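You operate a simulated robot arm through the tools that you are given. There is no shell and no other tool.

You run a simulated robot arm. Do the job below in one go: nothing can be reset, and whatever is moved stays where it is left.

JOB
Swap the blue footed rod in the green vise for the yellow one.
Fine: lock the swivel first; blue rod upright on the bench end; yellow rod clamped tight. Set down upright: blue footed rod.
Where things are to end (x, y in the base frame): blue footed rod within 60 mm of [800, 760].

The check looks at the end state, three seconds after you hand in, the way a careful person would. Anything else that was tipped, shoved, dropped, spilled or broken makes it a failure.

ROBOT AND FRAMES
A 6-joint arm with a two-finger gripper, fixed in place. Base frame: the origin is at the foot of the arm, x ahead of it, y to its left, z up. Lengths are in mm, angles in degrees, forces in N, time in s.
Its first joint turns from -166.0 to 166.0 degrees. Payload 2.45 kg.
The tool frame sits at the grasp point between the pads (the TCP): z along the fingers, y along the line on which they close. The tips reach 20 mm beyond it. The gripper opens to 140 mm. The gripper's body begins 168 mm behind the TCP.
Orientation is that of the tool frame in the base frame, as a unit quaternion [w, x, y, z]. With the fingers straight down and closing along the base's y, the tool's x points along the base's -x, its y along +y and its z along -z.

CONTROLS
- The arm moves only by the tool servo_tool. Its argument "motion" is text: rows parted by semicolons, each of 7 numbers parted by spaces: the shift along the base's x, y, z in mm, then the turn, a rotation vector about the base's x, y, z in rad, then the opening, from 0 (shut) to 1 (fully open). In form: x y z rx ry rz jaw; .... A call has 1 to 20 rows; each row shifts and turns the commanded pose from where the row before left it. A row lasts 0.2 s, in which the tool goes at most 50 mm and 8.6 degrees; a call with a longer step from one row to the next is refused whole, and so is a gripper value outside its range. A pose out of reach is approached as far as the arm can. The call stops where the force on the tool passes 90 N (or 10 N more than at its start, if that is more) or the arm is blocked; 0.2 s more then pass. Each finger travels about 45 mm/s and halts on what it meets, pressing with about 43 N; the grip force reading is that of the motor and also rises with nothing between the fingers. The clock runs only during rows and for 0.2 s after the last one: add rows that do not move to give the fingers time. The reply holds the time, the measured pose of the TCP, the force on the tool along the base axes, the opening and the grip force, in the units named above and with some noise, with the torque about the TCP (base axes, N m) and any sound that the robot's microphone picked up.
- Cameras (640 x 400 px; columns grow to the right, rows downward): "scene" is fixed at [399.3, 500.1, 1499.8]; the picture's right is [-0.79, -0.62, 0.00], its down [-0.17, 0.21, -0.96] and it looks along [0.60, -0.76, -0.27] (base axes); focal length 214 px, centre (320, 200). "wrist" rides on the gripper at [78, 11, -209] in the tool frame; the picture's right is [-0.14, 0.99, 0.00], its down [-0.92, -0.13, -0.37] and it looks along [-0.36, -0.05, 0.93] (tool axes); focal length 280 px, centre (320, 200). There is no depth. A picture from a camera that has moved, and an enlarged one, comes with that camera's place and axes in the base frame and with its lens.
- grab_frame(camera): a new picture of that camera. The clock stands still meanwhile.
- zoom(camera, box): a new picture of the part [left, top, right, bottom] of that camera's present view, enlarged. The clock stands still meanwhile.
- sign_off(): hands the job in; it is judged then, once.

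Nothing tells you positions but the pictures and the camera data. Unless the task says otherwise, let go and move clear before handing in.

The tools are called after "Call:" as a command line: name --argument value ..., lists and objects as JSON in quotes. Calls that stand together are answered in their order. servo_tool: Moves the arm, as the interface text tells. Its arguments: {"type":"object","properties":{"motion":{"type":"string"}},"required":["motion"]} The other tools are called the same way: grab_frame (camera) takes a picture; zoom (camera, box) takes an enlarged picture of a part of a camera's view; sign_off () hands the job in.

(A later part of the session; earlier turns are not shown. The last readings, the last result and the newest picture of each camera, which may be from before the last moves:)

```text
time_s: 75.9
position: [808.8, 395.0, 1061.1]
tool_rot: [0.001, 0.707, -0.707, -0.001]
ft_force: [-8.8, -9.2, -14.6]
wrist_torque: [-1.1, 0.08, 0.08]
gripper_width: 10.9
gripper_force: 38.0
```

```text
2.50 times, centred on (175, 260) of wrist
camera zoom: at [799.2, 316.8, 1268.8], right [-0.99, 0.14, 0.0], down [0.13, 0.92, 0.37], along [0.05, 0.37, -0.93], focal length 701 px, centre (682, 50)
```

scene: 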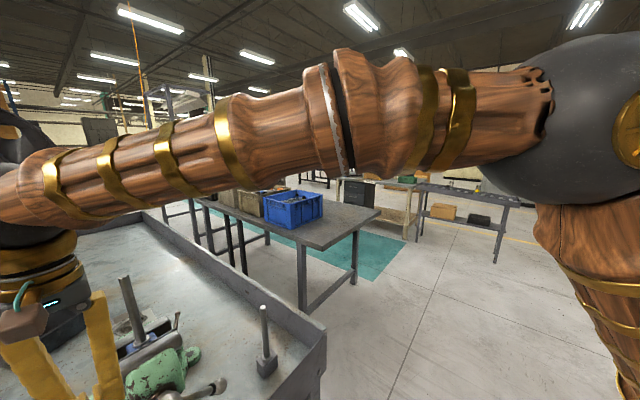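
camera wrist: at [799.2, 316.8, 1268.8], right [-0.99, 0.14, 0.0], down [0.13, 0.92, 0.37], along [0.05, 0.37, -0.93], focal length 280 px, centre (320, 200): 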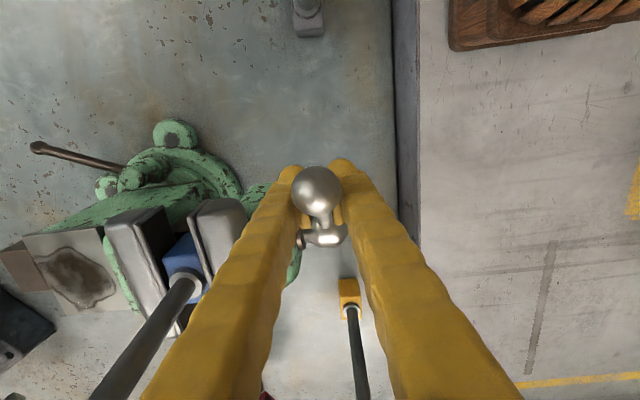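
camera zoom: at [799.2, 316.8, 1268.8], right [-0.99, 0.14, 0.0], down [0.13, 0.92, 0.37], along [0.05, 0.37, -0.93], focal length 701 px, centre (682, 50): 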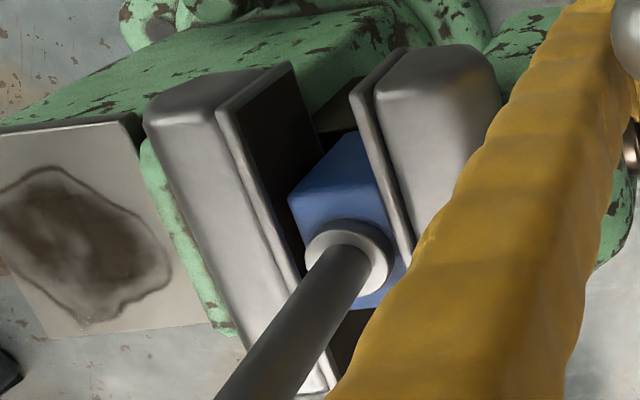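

The long end's ball would soon foul the fingers. A better way is to point the tool straight at the handle along +x and turn the bar as a couple, with one finger on each side of the hub. I'll release, retreat and re-orient.

Call:
servo_tool --motion "0 0 0 0 0 0 0.15; 0 0 0 0 0 0 0.28; 0 0 0 0 0 0 0.28; 0 0 30 0 0 0 0.28; 0 0 40 0 0 0 0.28; 0 0 40 0 0 0 0.28; 0 0 40 0 0 0 0.28; -30 5 0 0 0 -0.143 0.28; -30 5 0 0 0 -0.143 0.28; -30 5 0 0 0 -0.143 0.28; -30 5 0 0 0 -0.143 0.28; -10 5 0 0 0 -0.143 0.28; -10 5 0 0 0 -0.143 0.28; 0 5 0 0 0 -0.143 0.4; 0 5 0 0 0 -0.143 0.5; 0 5 0 0 0 -0.143 0.6; 0 5 0 0 0 -0.143 0.7; 0 5 0 0 0 -0.141 0.7; 0 0 0 0 0 0 0.7"

Call:
zoom --camera "scene" --box '[80, 260, 240, 400]'

Call:
grab_frame --camera "wrist"

```text
time_s: 79.9
position: [669.5, 449.2, 1211.0]
tool_rot: [0.0, -0.001, 1.0, -0.001]
ft_force: [-0.4, -0.5, 0.1]
wrist_torque: [0.02, 0.02, 0.04]
gripper_width: 98.1
gripper_force: 0.1
```

```text
2.86 times, centred on (160, 330) of scene
camera zoom: at [399.3, 500.1, 1499.8], right [-0.79, -0.62, 0.0], down [-0.17, 0.21, -0.96], along [0.6, -0.76, -0.27], focal length 613 px, centre (777, -171)
```

zoom: 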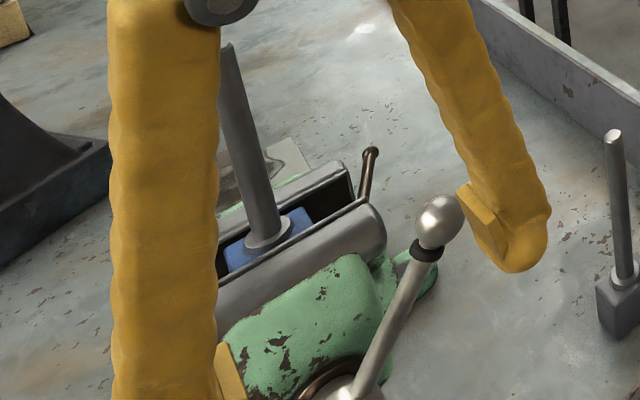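

```text
taken
camera wrist: at [591.5, 460.7, 1418.8], right [0.14, 0.99, 0.0], down [0.92, -0.13, 0.37], along [0.37, -0.05, -0.93], focal length 280 px, centre (320, 200)
```

wrist: 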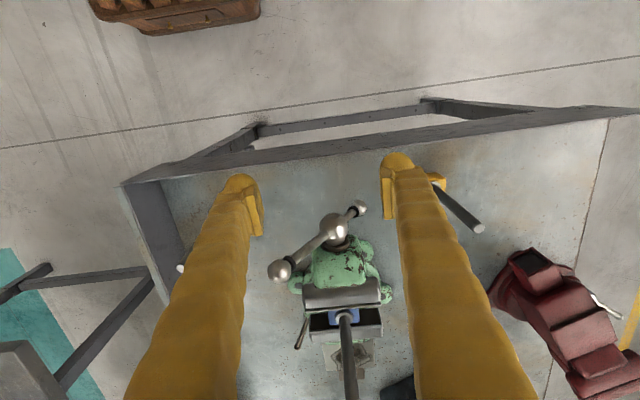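

The bench has a raised rim of about 960 mm, so a fully horizontal tool would hit it. Instead I'll pitch the tool about 50° forward and sweep the closed fingers around in the bar's plane, pushing it round from the front.

Call:
servo_tool --motion "0 -11 0 0 -0.1455 0 0; 0 -11 0 0 -0.1455 0 0; 0 -11 0 0 -0.1455 0 0; 0 -11 0 0 -0.1455 0 0; 0 -11 0 0 -0.1455 0 0; 0 -11 0 0 -0.1455 0 0; 0 0 -37 0 0 0 0; 0 0 -37 0 0 0 0; 0 0 -37 0 0 0 0; 0 0 -37 0 0 0 0; 0 0 -37 0 0 0 0; 0 0 0 0 0 0 0"

Call:
grab_frame --camera "wrist"

Call:
grab_frame --camera "scene"

```text
time_s: 82.5
position: [669.1, 382.4, 1024.2]
tool_rot: [0.422, 0.0, 0.907, -0.002]
ft_force: [0.9, -0.2, -0.6]
wrist_torque: [0.0, 0.01, 0.01]
gripper_width: 0.3
gripper_force: 30.0
```

```text
taken
camera wrist: at [459.4, 393.3, 1097.9], right [0.09, 0.99, 0.1], down [0.31, -0.12, 0.94], along [0.95, -0.05, -0.32], focal length 280 px, centre (320, 200)
```

wrist: 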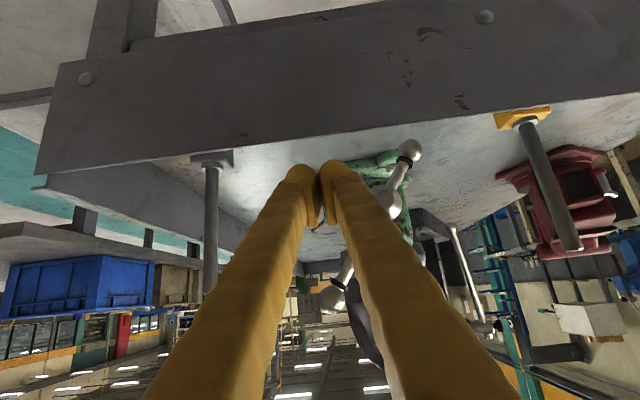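

```text
taken
```

scene: 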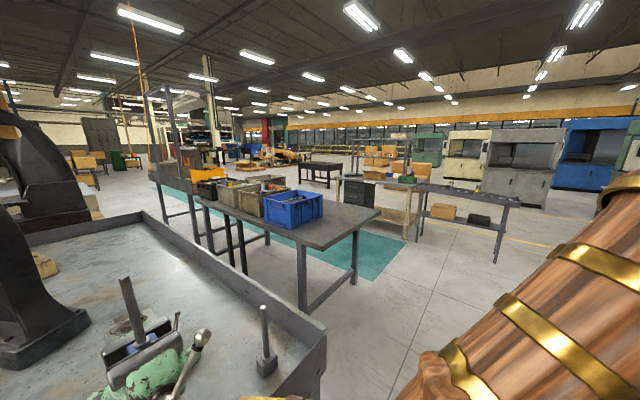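

Call:
servo_tool --motion "34 0 0 0 0 0 0; 34 0 0 0 0 0 0; 34 0 0 0 0 0 0; 34 0 0 0 0 0 0; 0 0 0 0 0 0 0"

Call:
grab_frame --camera "wrist"

Call:
zoom --camera "scene" --box '[80, 260, 240, 400]'

```text
time_s: 83.7
position: [805.9, 382.1, 1024.5]
tool_rot: [0.423, -0.002, 0.906, -0.001]
ft_force: [0.7, 0.1, 0.4]
wrist_torque: [-0.01, 0.01, 0.0]
gripper_width: 0.0
gripper_force: 29.5
```

```text
taken
camera wrist: at [595.8, 394.1, 1098.8], right [0.09, 0.99, 0.1], down [0.31, -0.12, 0.94], along [0.95, -0.05, -0.32], focal length 280 px, centre (320, 200)
```

wrist: 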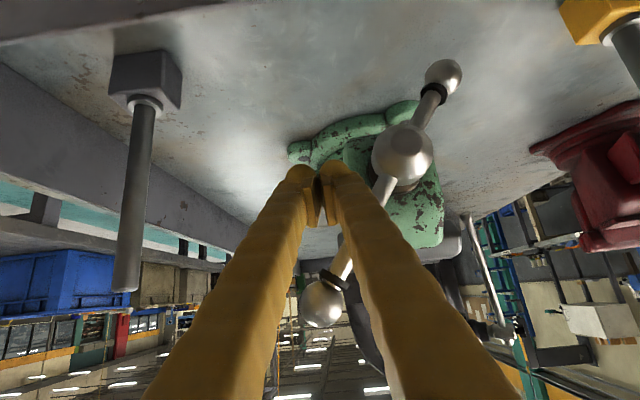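

```text
2.86 times, centred on (160, 330) of scene
camera zoom: at [399.3, 500.1, 1499.8], right [-0.79, -0.62, 0.0], down [-0.17, 0.21, -0.96], along [0.6, -0.76, -0.27], focal length 613 px, centre (777, -171)
```

zoom: 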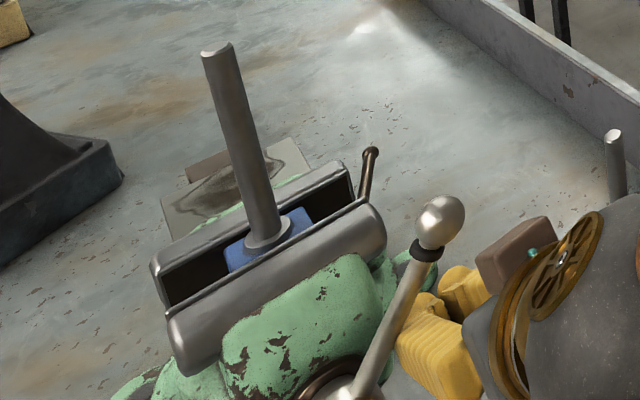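

The finger is in position on the underside of the raised end. I'll sweep it clockwise around the hub in the image plane, pushing the bar up and over.

Call:
servo_tool --motion "0 4.9 6.2 0 0 0 0; 0 4.1 6.8 0 0 0 0; 0 4.8 6.4 0 0 0 0; 0 5.4 5.8 0 0 0 0; 0 6 5.2 0 0 0 0; 0 6.5 4.6 0 0 0 0; 0 7 3.8 0 0 0 0; 0 0 0 0 0 0 0"

Call:
grab_frame --camera "wrist"

Call:
zoom --camera "scene" --box '[80, 260, 240, 400]'

```text
time_s: 85.5
position: [806.7, 422.3, 1063.5]
tool_rot: [0.424, -0.001, 0.906, -0.001]
ft_force: [0.6, -0.3, 1.0]
wrist_torque: [0.0, -0.01, 0.0]
gripper_width: 0.0
gripper_force: 29.5
```

```text
taken
camera wrist: at [595.5, 433.6, 1137.9], right [0.09, 0.99, 0.1], down [0.31, -0.12, 0.94], along [0.95, -0.05, -0.32], focal length 280 px, centre (320, 200)
```

wrist: 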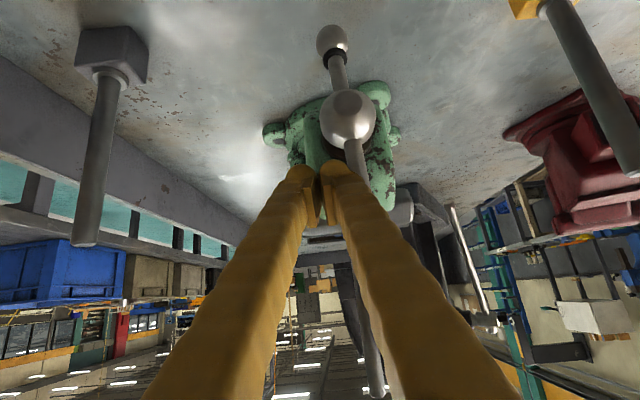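

```text
2.86 times, centred on (160, 330) of scene
camera zoom: at [399.3, 500.1, 1499.8], right [-0.79, -0.62, 0.0], down [-0.17, 0.21, -0.96], along [0.6, -0.76, -0.27], focal length 613 px, centre (777, -171)
```

zoom: 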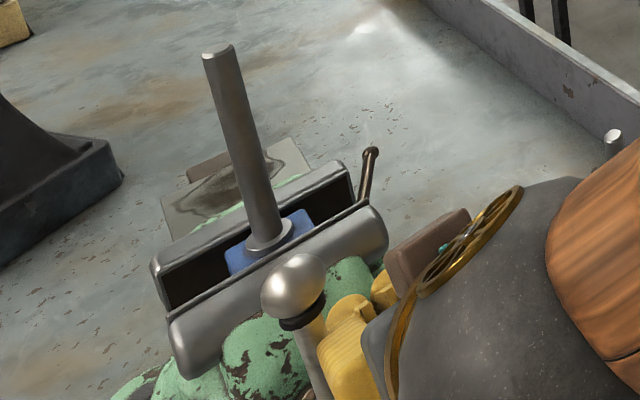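

The bar passed vertical with almost no force. I'll continue the sweep down the other side.

Call:
servo_tool --motion "0 7.3 3.1 0 0 0 0; 0 7.6 2.3 0 0 0 0; 0 7.8 1.6 0 0 0 0; 0 7.9 0.7 0 0 0 0; 0 8 -0.2 0 0 0 0; 0 7.9 -1 0 0 0 0; 0 7.7 -1.7 0 0 0 0; 0 7.6 -2.6 0 0 0 0; 0 7.2 -3.4 0 0 0 0; 1 6.8 -4.1 0 0 0 0; 1 6.4 -4.8 0 0 0 0; 1 5.8 -5.4 0 0 0 0; 1 5.2 -6 0 0 0 0; 1 4.6 -6.5 0 0 0 0; 0 0 0 0 0 0 0"

Call:
grab_frame --camera "wrist"

Call:
zoom --camera "scene" --box '[60, 250, 240, 400]'

```text
time_s: 88.7
position: [811.4, 519.4, 1036.5]
tool_rot: [0.423, -0.002, 0.906, -0.001]
ft_force: [-0.8, 0.9, -0.9]
wrist_torque: [-0.01, -0.01, -0.02]
gripper_width: 0.0
gripper_force: 29.4
```

```text
taken
camera wrist: at [600.5, 531.4, 1109.8], right [0.09, 0.99, 0.1], down [0.31, -0.12, 0.94], along [0.95, -0.05, -0.32], focal length 280 px, centre (320, 200)
```

wrist: 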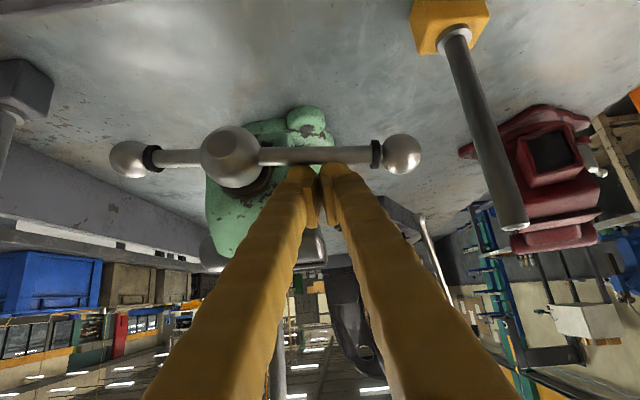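

```text
2.67 times, centred on (150, 325) of scene
camera zoom: at [399.3, 500.1, 1499.8], right [-0.79, -0.62, 0.0], down [-0.17, 0.21, -0.96], along [0.6, -0.76, -0.27], focal length 572 px, centre (773, -133)
```

zoom: 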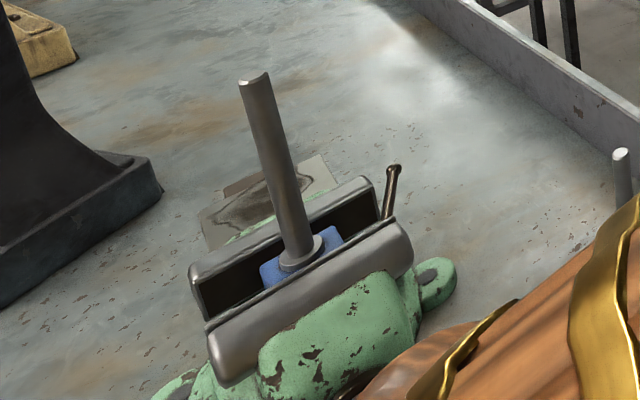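

Call:
zoom --camera "scene" --box '[110, 290, 180, 360]'

```text
5.71 times, centred on (145, 325) of scene
camera zoom: at [399.3, 500.1, 1499.8], right [-0.79, -0.62, 0.0], down [-0.17, 0.21, -0.96], along [0.6, -0.76, -0.27], focal length 1226 px, centre (1320, -514)
```

zoom: 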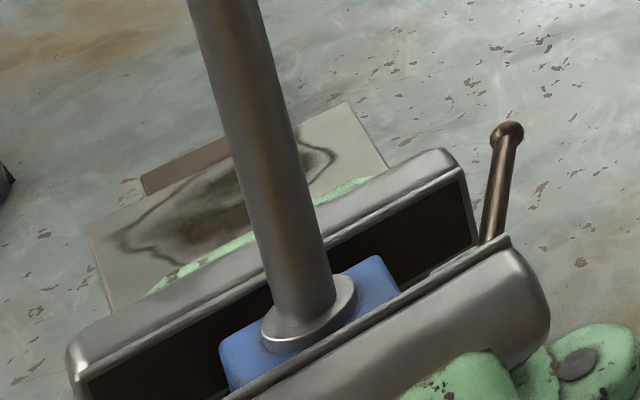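

Call:
servo_tool --motion "0 3.8 -7 0 0 0 0; 0 3.1 -7.3 0 0 0 0; 0 2.3 -7.6 0 0 0 0; 0 1.6 -7.8 0 0 0 0; 0 0.7 -7.9 0 0 0 0; 0 -0.2 -8 0 0 0 0; 0 -1 -7.9 0 0 0 0; 0 0 0 0 0 0 0"

Call:
grab_frame --camera "wrist"

```text
time_s: 90.5
position: [811.1, 528.9, 982.7]
tool_rot: [0.423, -0.002, 0.906, -0.001]
ft_force: [0.1, 0.2, -0.6]
wrist_torque: [0.0, -0.01, 0.02]
gripper_width: 0.0
gripper_force: 29.0
```

```text
taken
camera wrist: at [600.6, 541.3, 1055.7], right [0.09, 0.99, 0.1], down [0.31, -0.12, 0.94], along [0.95, -0.05, -0.32], focal length 280 px, centre (320, 200)
```

wrist: 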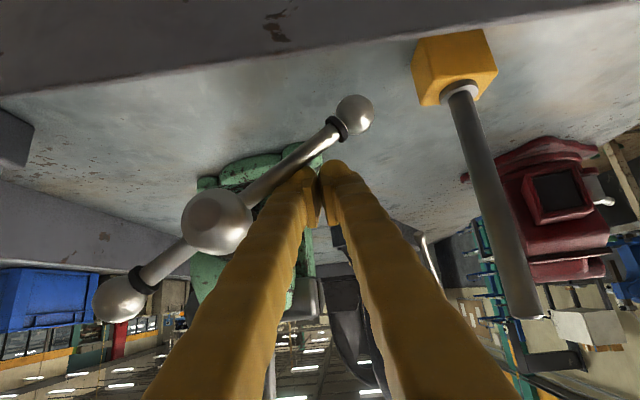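

The handle has gone about 240° so far. I'll retreat and look down at the jaws to see how far they have opened.

Call:
servo_tool --motion "-40 0 0 0 0 0 0; -50 0 10 0 0 0 0; 0 0 45 0 0 0 0; 0 0 45 0 0 0 0; 0 0 45 0 0 0 0; 0 0 45 0 0 0 0; 10 -12 25 0 0.1455 0 0.5; 10 -12 25 0 0.1455 0 1; 10 -12 25 0 0.1455 0 1; 10 -12 25 0 0.1455 0 1; 10 -12 25 0 0.1455 0 1; 10 -12 0 0 0.1455 0 1; 0 0 0 0 0 0 1; 0 0 0 0 0 0 1; 0 0 0 0 0 0 1"

Call:
grab_frame --camera "wrist"

Call:
zoom --camera "wrist" --box '[250, 200, 410, 360]'

```text
refused: row 2 steps farther than a row can; nothing moved
```

```text
taken
camera wrist: at [600.6, 541.3, 1055.7], right [0.09, 0.99, 0.1], down [0.31, -0.12, 0.94], along [0.95, -0.05, -0.32], focal length 280 px, centre (320, 200)
```

wrist: 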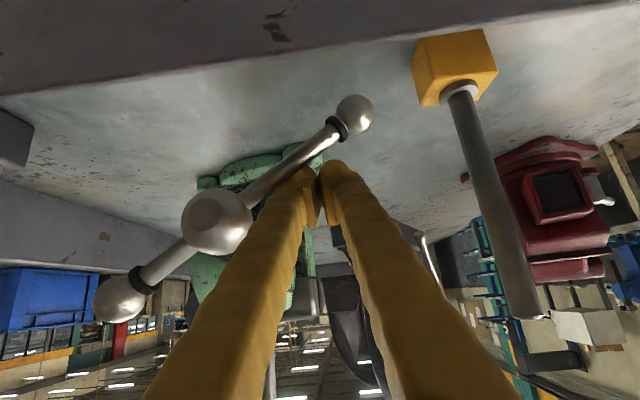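

```text
2.50 times, centred on (330, 280) of wrist
camera zoom: at [600.6, 541.3, 1055.7], right [0.09, 0.99, 0.1], down [0.31, -0.12, 0.94], along [0.95, -0.05, -0.32], focal length 701 px, centre (295, 0)
```

zoom: 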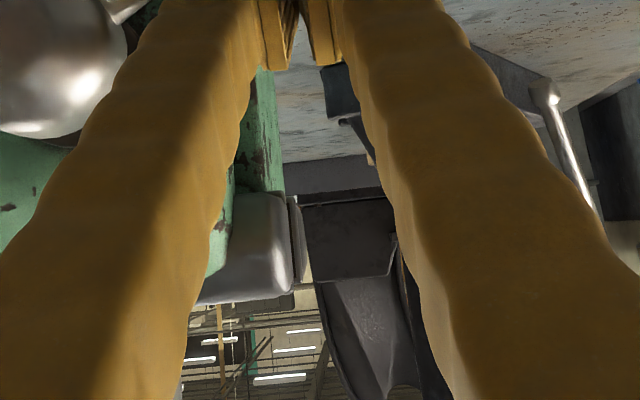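

Call:
servo_tool --motion "-45 0 0 0 0 0 0; -45 0 10 0 0 0 0; 0 0 45 0 0 0 0; 0 0 45 0 0 0 0; 0 0 45 0 0 0 0; 0 0 45 0 0 0 0; 10 -12 25 0 0.1455 0 0.5; 10 -12 25 0 0.1455 0 1; 10 -12 25 0 0.1455 0 1; 10 -12 25 0 0.1455 0 1; 10 -12 25 0 0.1455 0 1; 10 -12 0 0 0.1455 0 1; 0 0 0 0 0 0 1; 0 0 0 0 0 0 1; 0 0 0 0 0 0 1"

Call:
grab_frame --camera "wrist"

Call:
zoom --camera "wrist" --box '[250, 200, 410, 360]'

```text
time_s: 93.7
position: [781.3, 458.3, 1297.2]
tool_rot: [0.0, -0.002, 1.0, 0.0]
ft_force: [0.3, -0.1, 0.1]
wrist_torque: [0.01, 0.02, 0.0]
gripper_width: 140.1
gripper_force: 0.0
```

```text
taken
camera wrist: at [703.3, 468.8, 1505.6], right [0.13, 0.99, 0.0], down [0.92, -0.12, 0.37], along [0.37, -0.05, -0.93], focal length 280 px, centre (320, 200)
```

wrist: 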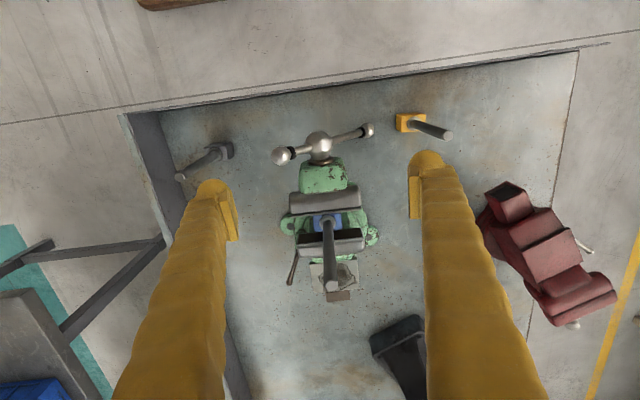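

```text
2.50 times, centred on (330, 280) of wrist
camera zoom: at [703.3, 468.8, 1505.6], right [0.13, 0.99, 0.0], down [0.92, -0.12, 0.37], along [0.37, -0.05, -0.93], focal length 701 px, centre (295, 0)
```

zoom: 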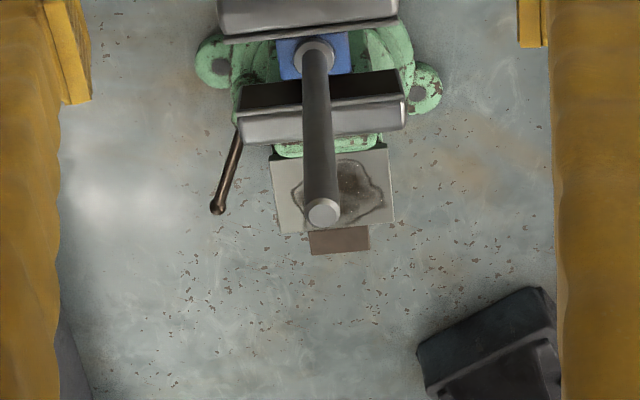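

Call:
zoom --camera "wrist" --box '[280, 180, 380, 260]'

Call:
zoom --camera "wrist" --box '[380, 90, 480, 160]'

```text
5.00 times, centred on (330, 220) of wrist
camera zoom: at [703.3, 468.8, 1505.6], right [0.13, 0.99, 0.0], down [0.92, -0.12, 0.37], along [0.37, -0.05, -0.93], focal length 1402 px, centre (270, 100)
```

zoom: 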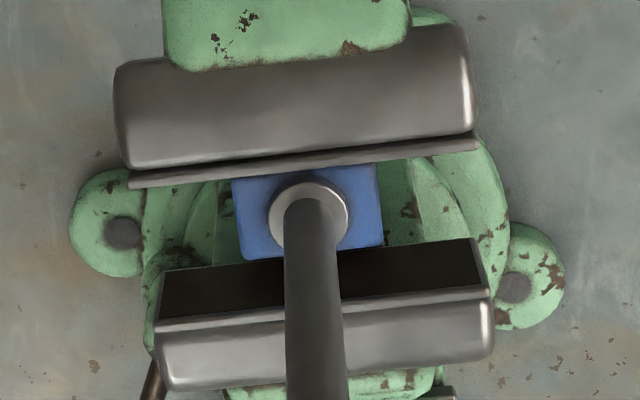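

```text
5.71 times, centred on (430, 125) of wrist
camera zoom: at [703.3, 468.8, 1505.6], right [0.13, 0.99, 0.0], down [0.92, -0.12, 0.37], along [0.37, -0.05, -0.93], focal length 1602 px, centre (-309, 629)
```

zoom: 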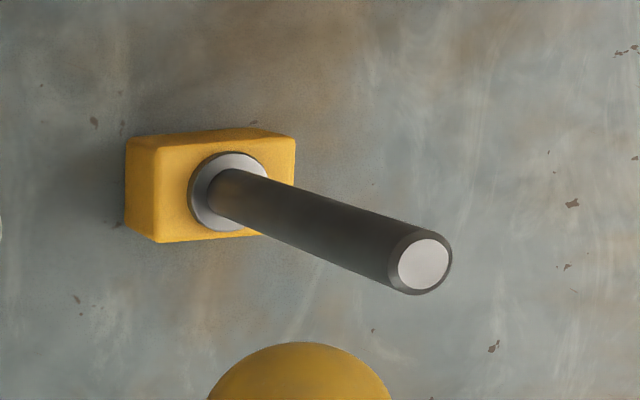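

The jaws have opened about 19 mm. The blue rod now stands free on the moving slide at about (915, 452), still upright. Next I line up on it with the tool tilted outward toward azimuth 35° and the fingers closing sideways.

Call:
servo_tool --motion "9 -4 2 0 0 0.122 0.5; 9 -4 2 0 0 0.122 0.5; 9 -4 2 0 0 0.122 0.5; 9 -4 2 0 0 0.122 0.5; 9 -4 2 0 0 0.123 0.5; 10 -5 0 0.075 -0.107 0 0.5; 10 -5 0 0.075 -0.107 0 0.5; 10 -5 0 0.075 -0.107 0 0.5; 10 -5 0 0.075 -0.107 0 0.5; 0 0 0 0 0 0 0.5; 0 0 0 0 0 0 0.5"

Call:
grab_frame --camera "wrist"

Call:
zoom --camera "scene" --box '[60, 180, 260, 400]'

```text
time_s: 96.1
position: [864.7, 417.2, 1308.2]
tool_rot: [0.247, -0.292, 0.921, 0.077]
ft_force: [-0.1, 0.1, 0.1]
wrist_torque: [-0.01, 0.0, 0.0]
gripper_width: 69.9
gripper_force: 0.1
```

```text
taken
camera wrist: at [718.8, 328.4, 1449.1], right [-0.47, 0.88, 0.07], down [0.57, 0.25, 0.78], along [0.67, 0.41, -0.62], focal length 280 px, centre (320, 200)
```

wrist: 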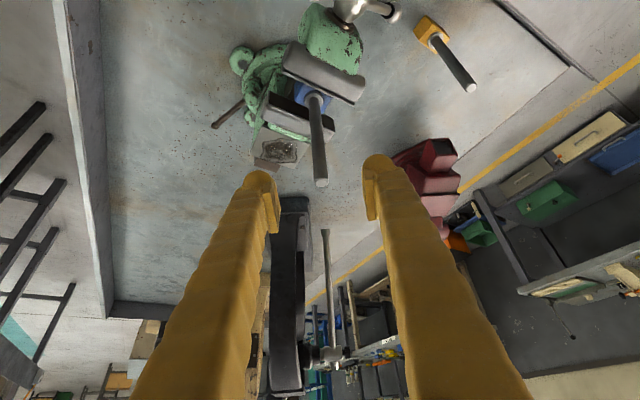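

```text
1.82 times, centred on (160, 290) of scene
camera zoom: at [399.3, 500.1, 1499.8], right [-0.79, -0.62, 0.0], down [-0.17, 0.21, -0.96], along [0.6, -0.76, -0.27], focal length 390 px, centre (611, 36)
```

zoom: 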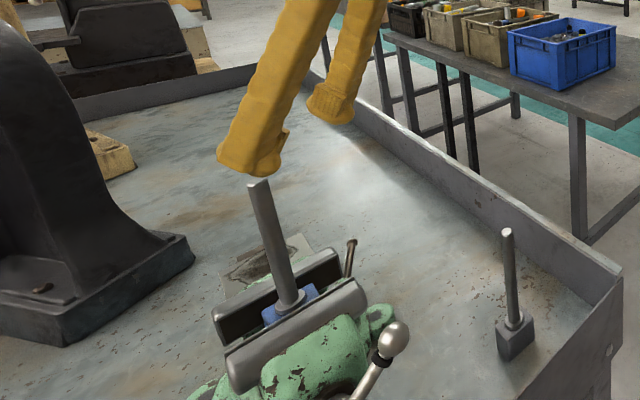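

The rod is centred between the fingers at about (916, 453). I'll move in along the tool axis, then close.

Call:
servo_tool --motion "13 8.85 -29.5 0 0 0 0.5; 13 8.85 -29.5 0 0 0 0.5; 13 8.85 -29.5 0 0 0 0.5; 12.8 8.85 -29.5 0 0 0 0.5; 0 0 0 0 0 0 0.5"

Call:
zoom --camera "wrist" --box '[220, 100, 420, 300]'

Call:
zoom --camera "scene" --box '[60, 220, 220, 400]'

```text
time_s: 97.3
position: [916.7, 452.5, 1189.6]
tool_rot: [0.247, -0.292, 0.921, 0.077]
ft_force: [-0.3, 0.2, 0.5]
wrist_torque: [-0.02, 0.0, 0.0]
gripper_width: 70.2
gripper_force: 0.0
```

```text
2.00 times, centred on (320, 200) of wrist
camera zoom: at [769.9, 363.5, 1330.2], right [-0.47, 0.88, 0.07], down [0.57, 0.25, 0.78], along [0.67, 0.41, -0.62], focal length 561 px, centre (320, 200)
```

zoom: 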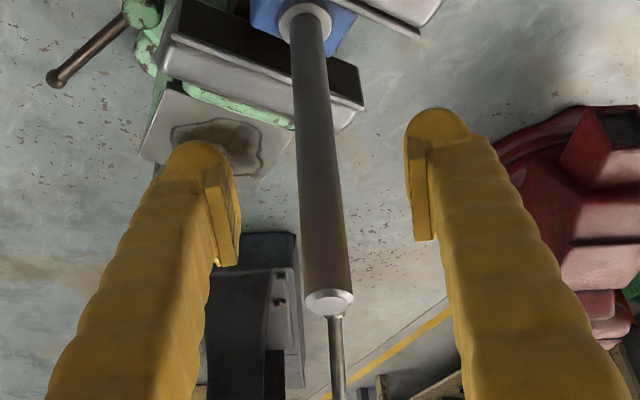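

```text
2.22 times, centred on (140, 310) of scene
camera zoom: at [399.3, 500.1, 1499.8], right [-0.79, -0.62, 0.0], down [-0.17, 0.21, -0.96], along [0.6, -0.76, -0.27], focal length 477 px, centre (720, -44)
```

zoom: 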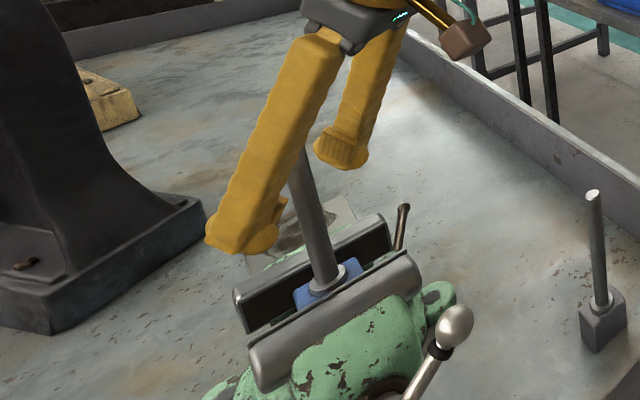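

Call:
servo_tool --motion "0 0 0 0 0 0 0.3; 0 0 0 0 0 0 0.18; 0 0 0 0 0 0 0.12; 0 0 0 0 0 0 0.06; 0 0 0 0 0 0 0; 0 0 0 0 0 0 0"

Call:
zoom --camera "wrist" --box '[220, 100, 420, 300]'

```text
time_s: 98.7
position: [916.8, 452.1, 1188.2]
tool_rot: [0.247, -0.292, 0.921, 0.078]
ft_force: [0.7, 0.7, 0.1]
wrist_torque: [0.05, -0.02, 0.02]
gripper_width: 15.4
gripper_force: 41.2
```

```text
2.00 times, centred on (320, 200) of wrist
camera zoom: at [769.9, 363.4, 1330.5], right [-0.47, 0.88, 0.07], down [0.57, 0.25, 0.78], along [0.67, 0.41, -0.62], focal length 561 px, centre (320, 200)
```

zoom: 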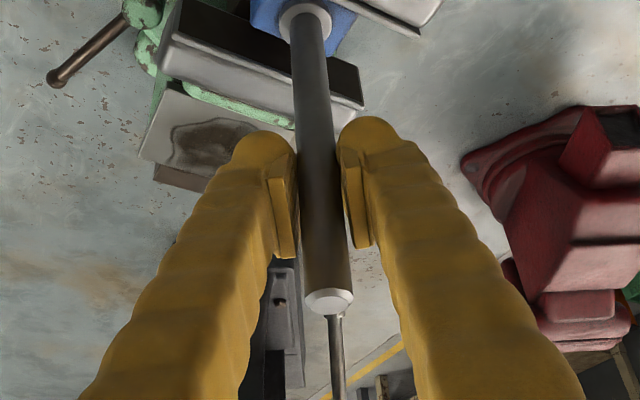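

Rod gripped at 15.4 mm. I'll lift gently and check that it comes free.

Call:
servo_tool --motion "0 0 5 0 0 0 0; 0 0 10 0 0 0 0; 0 0 15 0 0 0 0; 0 0 0 0 0 0 0"

Call:
zoom --camera "scene" --box '[60, 220, 220, 400]'

```text
time_s: 99.7
position: [916.6, 452.9, 1219.4]
tool_rot: [0.246, -0.292, 0.921, 0.078]
ft_force: [0.0, 0.2, -7.9]
wrist_torque: [0.02, 0.02, 0.01]
gripper_width: 15.6
gripper_force: 41.2
```

```text
2.22 times, centred on (140, 310) of scene
camera zoom: at [399.3, 500.1, 1499.8], right [-0.79, -0.62, 0.0], down [-0.17, 0.21, -0.96], along [0.6, -0.76, -0.27], focal length 477 px, centre (720, -44)
```

zoom: 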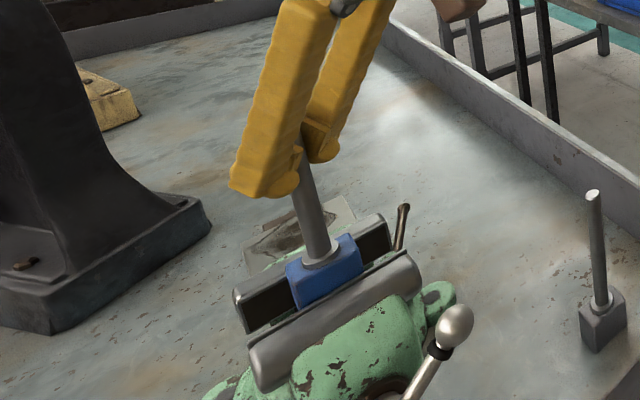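

Free, about 8 N of weight. I'll lift clear of the jaws and carry it over to about (785, 735), high above the yellow rod.

Call:
servo_tool --motion "0 0 25 0 0 0 0; 0 0 25 0 0 0 0; 0 0 25 0 0 0 0; 0 0 25 0 0 0 0; -10 20 0 0 0 0 0; -16 34 0 0 0 0 0; -16 36 0 0 0 0 0; -17 36 0 0 0 0 0; -17 36 0 0 0 0 0; -17 36 0 0 0 0 0; -16 35 0 0 0 0 0; -14 30 0 0 0 0 0; -8.6 19 0 0 0 0 0; 0 0 0 0 0 0 0; 0 0 0 0 0 0 0"

Call:
grab_frame --camera "wrist"

Call:
grab_frame --camera "scene"

```text
time_s: 102.9
position: [785.0, 734.7, 1319.3]
tool_rot: [0.246, -0.291, 0.921, 0.076]
ft_force: [-0.6, -0.1, -8.3]
wrist_torque: [0.0, 0.01, -0.01]
gripper_width: 15.5
gripper_force: 41.9
```

```text
taken
camera wrist: at [638.8, 645.3, 1460.4], right [-0.47, 0.88, 0.07], down [0.57, 0.25, 0.78], along [0.67, 0.41, -0.62], focal length 280 px, centre (320, 200)
```

wrist: 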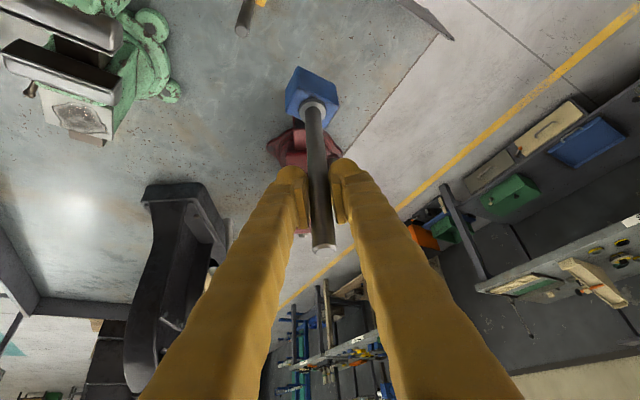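

```text
taken
```

scene: 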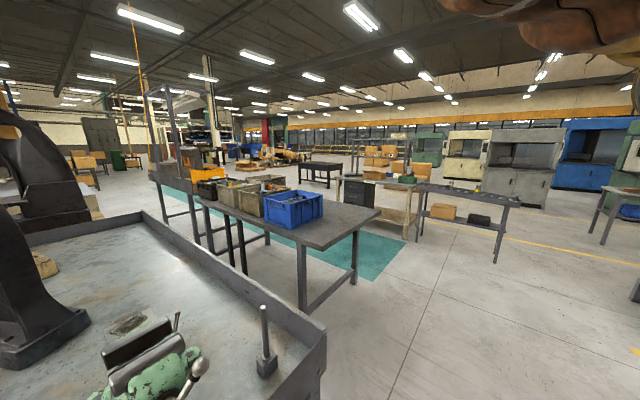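

Call:
servo_tool --motion "0 0 -20 0 0 0 0; 0 0 -35 0 0 0 0; 0 0 -40 0 0 0 0; 0 0 -40 0 0 0 0; 0 0 -40 0 0 0 0; 0 0 -35 0 0 0 0; 0 0 -20 0 0 0 0; 0 0 -10 0 0 0 0; 0 0 0 0 0 0 0"

Call:
grab_frame --camera "wrist"

```text
time_s: 104.9
position: [785.2, 735.4, 1079.5]
tool_rot: [0.246, -0.292, 0.921, 0.077]
ft_force: [0.0, 0.0, -7.3]
wrist_torque: [-0.01, -0.02, 0.05]
gripper_width: 15.2
gripper_force: 41.9
```

```text
taken
camera wrist: at [639.2, 645.7, 1220.8], right [-0.47, 0.88, 0.07], down [0.57, 0.25, 0.78], along [0.67, 0.41, -0.62], focal length 280 px, centre (320, 200)
```

wrist: 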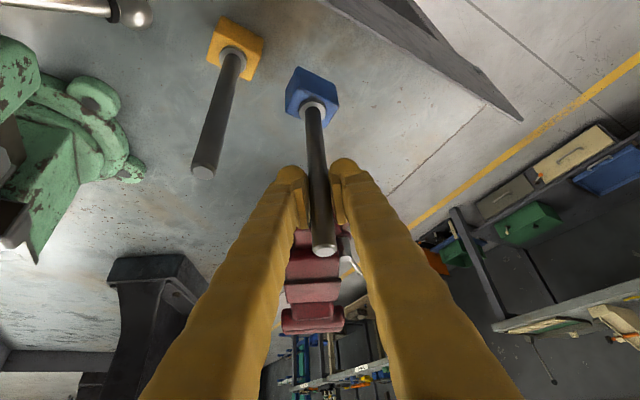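

Call:
servo_tool --motion "0 0 -10 0 0 0 0; 0 0 -10 0 0 0 0; 0 0 -6 0 0 0 0; 0 0 -4 0 0 0 0; 0 0 0 0 0 0 0"

Call:
servo_tool --motion "0 0 -3 0 0 0 0; 0 0 -3 0 0 0 0; 0 0 0 0 0 0 0"

Call:
zoom --camera "wrist" --box '[180, 10, 380, 210]'

```text
time_s: 106.1
position: [786.6, 734.6, 1048.7]
tool_rot: [0.247, -0.293, 0.921, 0.077]
ft_force: [-0.2, -0.3, -7.8]
wrist_torque: [0.03, -0.02, 0.0]
gripper_width: 15.6
gripper_force: 41.9
```

```text
time_s: 106.9
position: [786.7, 734.1, 1044.2]
tool_rot: [0.246, -0.291, 0.921, 0.077]
ft_force: [0.3, 1.3, -8.2]
wrist_torque: [0.04, 0.0, -0.02]
gripper_width: 15.4
gripper_force: 41.7
```

```text
2.00 times, centred on (280, 110) of wrist
camera zoom: at [639.5, 645.9, 1184.8], right [-0.47, 0.88, 0.07], down [0.57, 0.25, 0.78], along [0.67, 0.41, -0.62], focal length 561 px, centre (400, 380)
```

zoom: 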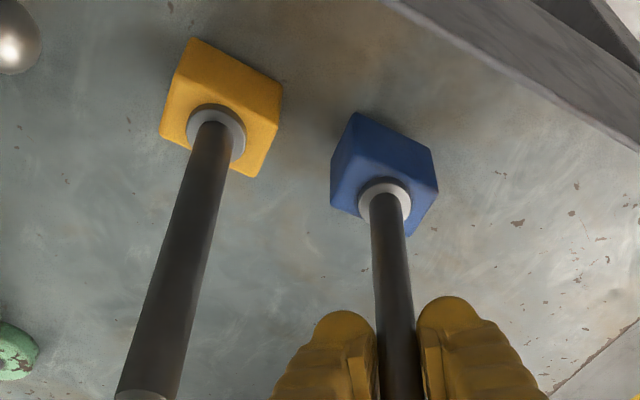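

Call:
servo_tool --motion "0 0 -2 0 0 0 0; 0 0 -2 0 0 0 0; 0 0 -2 0 0 0 0; 0 0 0 0 0 0 0"

Call:
servo_tool --motion "0 0 -2 0 0 0 0; 0 0 -1.5 0 0 0 0; 0 0 0 0 0 0 0"

```text
time_s: 107.9
position: [786.0, 734.4, 1036.9]
tool_rot: [0.247, -0.293, 0.92, 0.078]
ft_force: [0.9, -0.1, -8.1]
wrist_torque: [-0.01, 0.02, 0.0]
gripper_width: 15.4
gripper_force: 41.5
```

```text
time_s: 108.7
position: [786.6, 734.2, 1034.3]
tool_rot: [0.246, -0.293, 0.921, 0.078]
ft_force: [1.0, 0.1, -7.7]
wrist_torque: [0.01, -0.04, -0.02]
gripper_width: 15.3
gripper_force: 41.8
```

Call:
servo_tool --motion "0 0 -2 0 0 0 0; 0 0 -2 0 0 0 0; 0 0 0 0 0 0 0"

Call:
zoom --camera "wrist" --box '[180, 10, 380, 210]'

```text
time_s: 109.5
position: [786.2, 734.8, 1031.1]
tool_rot: [0.247, -0.292, 0.921, 0.078]
ft_force: [-1.2, -3.6, 9.2]
wrist_torque: [-0.15, 0.16, 0.02]
gripper_width: 15.5
gripper_force: 41.7
```

```text
2.00 times, centred on (280, 110) of wrist
camera zoom: at [639.0, 645.5, 1172.7], right [-0.47, 0.88, 0.07], down [0.57, 0.25, 0.78], along [0.67, 0.41, -0.62], focal length 561 px, centre (400, 380)
```

zoom: 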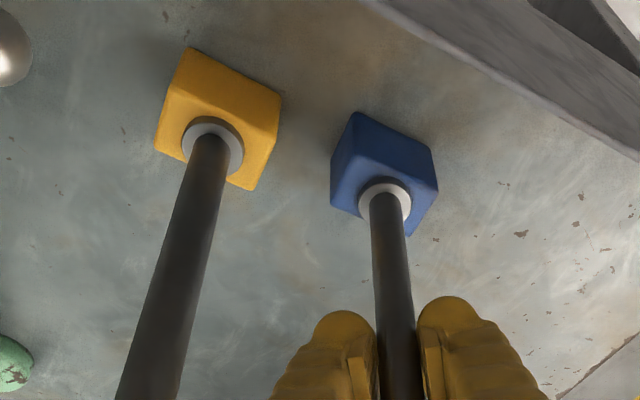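

The foot is on the bench. I'll ease off the pressure and open slowly.

Call:
servo_tool --motion "0 0 0.6 0 0 0 0; 0 0 0 0 0 0 0"

Call:
servo_tool --motion "0 0 0 0 0 0 0.13; 0 0 0 0 0 0 0.16; 0 0 0 0 0 0 0.2; 0 0 0 0 0 0 0.3; 0 0 0 0 0 0 0.35; 0 0 0 0 0 0 0.35"

Call:
grab_frame --camera "wrist"

```text
time_s: 110.1
position: [785.8, 734.7, 1031.7]
tool_rot: [0.247, -0.293, 0.921, 0.078]
ft_force: [2.3, -2.3, 11.5]
wrist_torque: [0.05, -0.12, 0.0]
gripper_width: 15.4
gripper_force: 41.6
```

```text
time_s: 111.5
position: [785.7, 734.7, 1030.9]
tool_rot: [0.246, -0.292, 0.921, 0.078]
ft_force: [0.3, 0.1, -1.3]
wrist_torque: [0.0, 0.03, 0.01]
gripper_width: 49.1
gripper_force: 0.1
```

```text
taken
camera wrist: at [639.0, 645.8, 1172.3], right [-0.47, 0.88, 0.07], down [0.57, 0.25, 0.78], along [0.67, 0.41, -0.62], focal length 280 px, centre (320, 200)
```

wrist: 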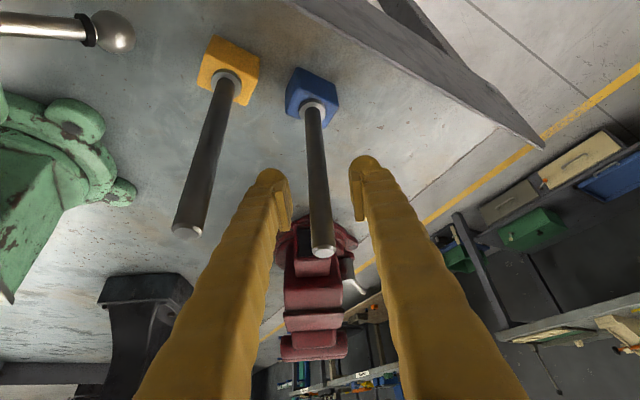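

The blue rod stands on its own. I'll back out along the tool axis.

Call:
servo_tool --motion "-10 -7 21 0 0 0 0.35; -13.3 -9.3 28.2 0 0 0 0.35; -13.3 -9.3 28.2 0 0 0 0.35; -13.3 -9.3 28.2 0 0 0 0.35; -13.3 -9.3 28.2 0 0 0 0.35; 0 0 30 0 0 0 0.35; 0 0 0 0 0 0 0.35"

Call:
grab_frame --camera "wrist"

```text
time_s: 113.1
position: [722.5, 690.6, 1193.9]
tool_rot: [0.246, -0.292, 0.921, 0.077]
ft_force: [-0.4, 0.7, 0.1]
wrist_torque: [0.0, 0.0, 0.05]
gripper_width: 49.0
gripper_force: 0.1
```

```text
taken
camera wrist: at [576.2, 601.0, 1335.6], right [-0.47, 0.88, 0.07], down [0.57, 0.25, 0.78], along [0.67, 0.41, -0.62], focal length 280 px, centre (320, 200)
```

wrist: 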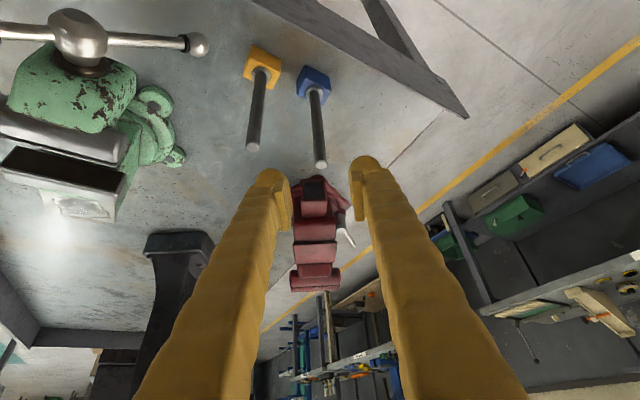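

Blue stands at about (782, 732), within tolerance. Next I line up on the yellow rod at about (786, 649).

Call:
servo_tool --motion "2 -20 0 0 0 0 0.3; 2 -20 0 0 0 0 0.3; 3 -20 0 0 0 0 0.3; 3 -19 0 0 0 0 0.3; 0 0 -25 0 0 0 0.3; 0 0 -20 0 0 0 0.3; 0 0 0 0 0 0 0.3"

Call:
grab_frame --camera "wrist"

Call:
zoom --camera "wrist" --box '[240, 40, 400, 240]'

```text
time_s: 114.7
position: [732.2, 611.8, 1149.2]
tool_rot: [0.247, -0.292, 0.921, 0.077]
ft_force: [0.7, 0.8, 0.3]
wrist_torque: [-0.01, -0.01, 0.01]
gripper_width: 42.1
gripper_force: 0.1
```

```text
taken
camera wrist: at [585.6, 522.4, 1290.7], right [-0.47, 0.88, 0.07], down [0.57, 0.25, 0.78], along [0.67, 0.41, -0.62], focal length 280 px, centre (320, 200)
```

wrist: 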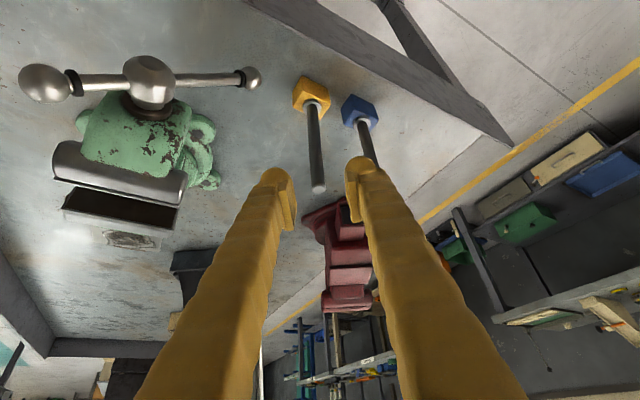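

```text
2.00 times, centred on (320, 140) of wrist
camera zoom: at [585.6, 522.4, 1290.7], right [-0.47, 0.88, 0.07], down [0.57, 0.25, 0.78], along [0.67, 0.41, -0.62], focal length 561 px, centre (320, 320)
```

zoom: 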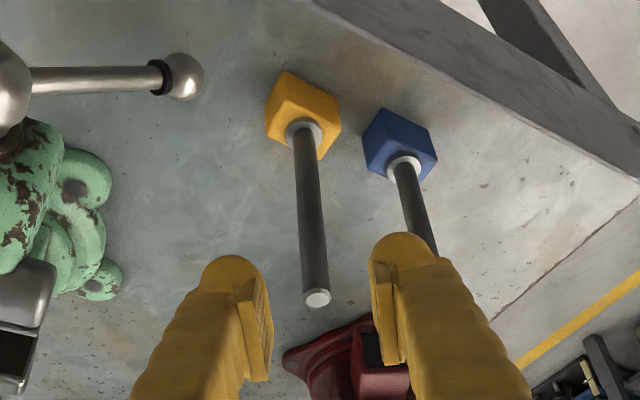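

Call:
servo_tool --motion "14.5 9 -29 0 0 0 0.3; 14.5 9 -29 0 0 0 0.3; 14.5 9 -29 0 0 0 0.3; 0 0 0 0 0 0 0.3"

Call:
zoom --camera "wrist" --box '[220, 60, 420, 280]'

```text
time_s: 115.7
position: [776.8, 638.8, 1062.4]
tool_rot: [0.247, -0.291, 0.921, 0.077]
ft_force: [0.3, 0.7, -0.3]
wrist_torque: [0.02, 0.01, 0.01]
gripper_width: 42.3
gripper_force: 0.1
```

```text
1.82 times, centred on (320, 170) of wrist
camera zoom: at [629.9, 549.4, 1204.0], right [-0.47, 0.88, 0.07], down [0.57, 0.25, 0.78], along [0.67, 0.41, -0.62], focal length 510 px, centre (320, 254)
```

zoom: 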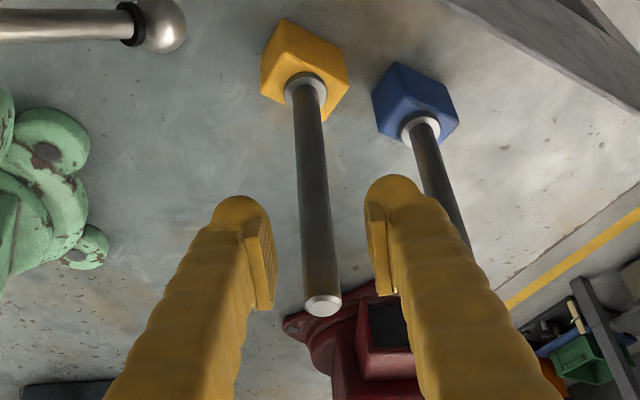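

Call:
servo_tool --motion "7.3 4.6 -15 0 0 0 0.3; 7.3 4.6 -15 0 0 0 0.3; 0 0 0 0 0 0 0.3; 0 0 0 0 0 0 0.2; 0 0 0 0 0 0 0.13; 0 0 0 0 0 0 0.07; 0 0 0 0 0 0 0; 0 0 0 0 0 0 0"

Call:
zoom --camera "wrist" --box '[220, 60, 420, 280]'

```text
time_s: 117.5
position: [791.8, 646.9, 1033.8]
tool_rot: [0.247, -0.292, 0.921, 0.077]
ft_force: [1.0, -2.1, 0.2]
wrist_torque: [-0.06, -0.05, 0.02]
gripper_width: 15.6
gripper_force: 41.3
```

```text
1.82 times, centred on (320, 170) of wrist
camera zoom: at [644.5, 558.2, 1174.2], right [-0.47, 0.88, 0.07], down [0.57, 0.25, 0.78], along [0.67, 0.41, -0.62], focal length 510 px, centre (320, 254)
```

zoom: 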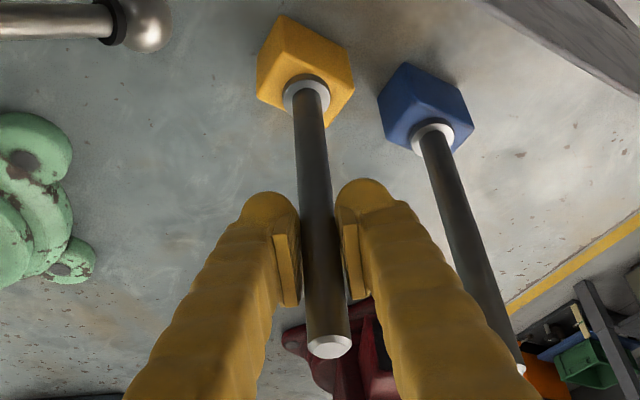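

Yellow is gripped at 15.6 mm. I'll lift straight up, then carry it over the open jaws at about (928, 453).

Call:
servo_tool --motion "0 0 8 0 0 0 0; 0 0 20 0 0 0 0; 0 0 35 0 0 0 0; 0 0 40 0 0 0 0; 0 0 40 0 0 0 0; 0 0 40 0 0 0 0; 0 0 40 0 0 0 0; 0 0 35 0 0 0 0; 0 0 25 0 0 0 0; 8 -12 8 0 0 0 0; 18 -25 0 0 0 0 0; 22 -31 0 0 0 0 0; 22 -32 0 0 0 0 0; 22 -32 0 0 0 0 0; 20 -28 0 0 0 0 0; 15 -21 0 0 0 0 0; 9 -13 0 0 0 0 0; 0 0 0 0 0 0 0; 0 0 0 0 0 0 0"

Call:
grab_frame --camera "wrist"

Call:
zoom --camera "scene" --box '[40, 180, 260, 400]'

```text
time_s: 121.5
position: [926.1, 454.3, 1326.3]
tool_rot: [0.247, -0.292, 0.921, 0.078]
ft_force: [-0.2, -0.6, -8.8]
wrist_torque: [-0.01, 0.05, -0.02]
gripper_width: 15.4
gripper_force: 41.9
```

```text
taken
camera wrist: at [779.9, 364.8, 1465.7], right [-0.47, 0.88, 0.07], down [0.57, 0.25, 0.78], along [0.67, 0.41, -0.62], focal length 280 px, centre (320, 200)
```

wrist: 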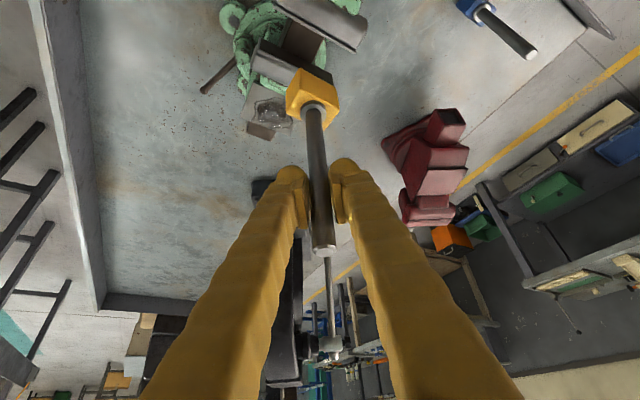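

```text
1.82 times, centred on (150, 290) of scene
camera zoom: at [399.3, 500.1, 1499.8], right [-0.79, -0.62, 0.0], down [-0.17, 0.21, -0.96], along [0.6, -0.76, -0.27], focal length 390 px, centre (629, 36)
```

zoom: 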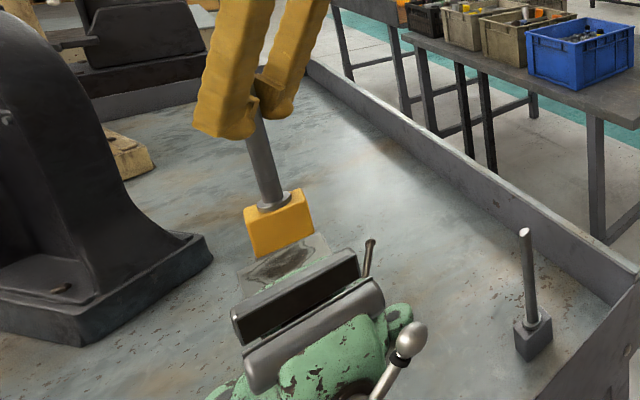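

Call:
zoom --camera "scene" --box '[90, 290, 190, 390]'

Call:
zoom --camera "wrist" --box '[210, 0, 390, 150]'

```text
4.00 times, centred on (140, 340) of scene
camera zoom: at [399.3, 500.1, 1499.8], right [-0.79, -0.62, 0.0], down [-0.17, 0.21, -0.96], along [0.6, -0.76, -0.27], focal length 858 px, centre (1040, -360)
```

zoom: 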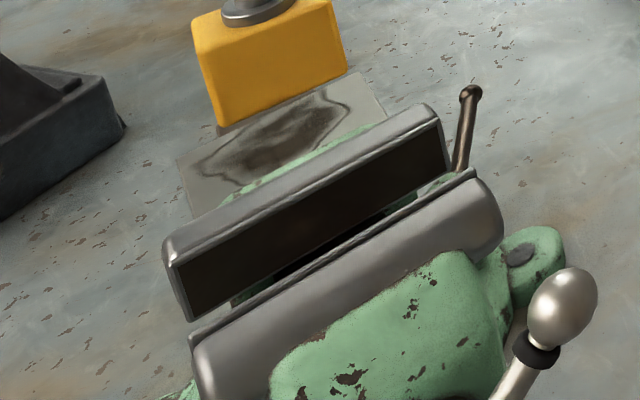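

```text
2.67 times, centred on (300, 75) of wrist
camera zoom: at [779.9, 364.8, 1465.7], right [-0.47, 0.88, 0.07], down [0.57, 0.25, 0.78], along [0.67, 0.41, -0.62], focal length 748 px, centre (373, 533)
```

zoom: 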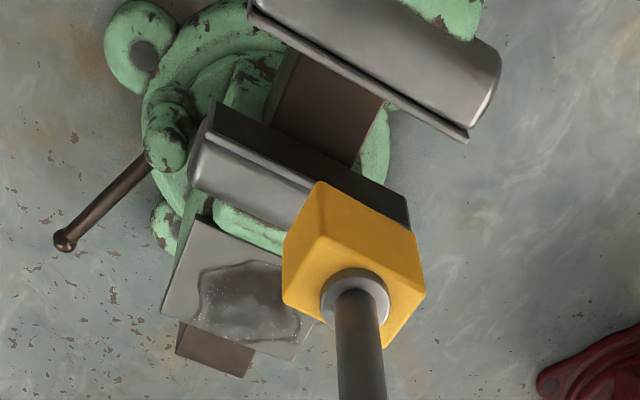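

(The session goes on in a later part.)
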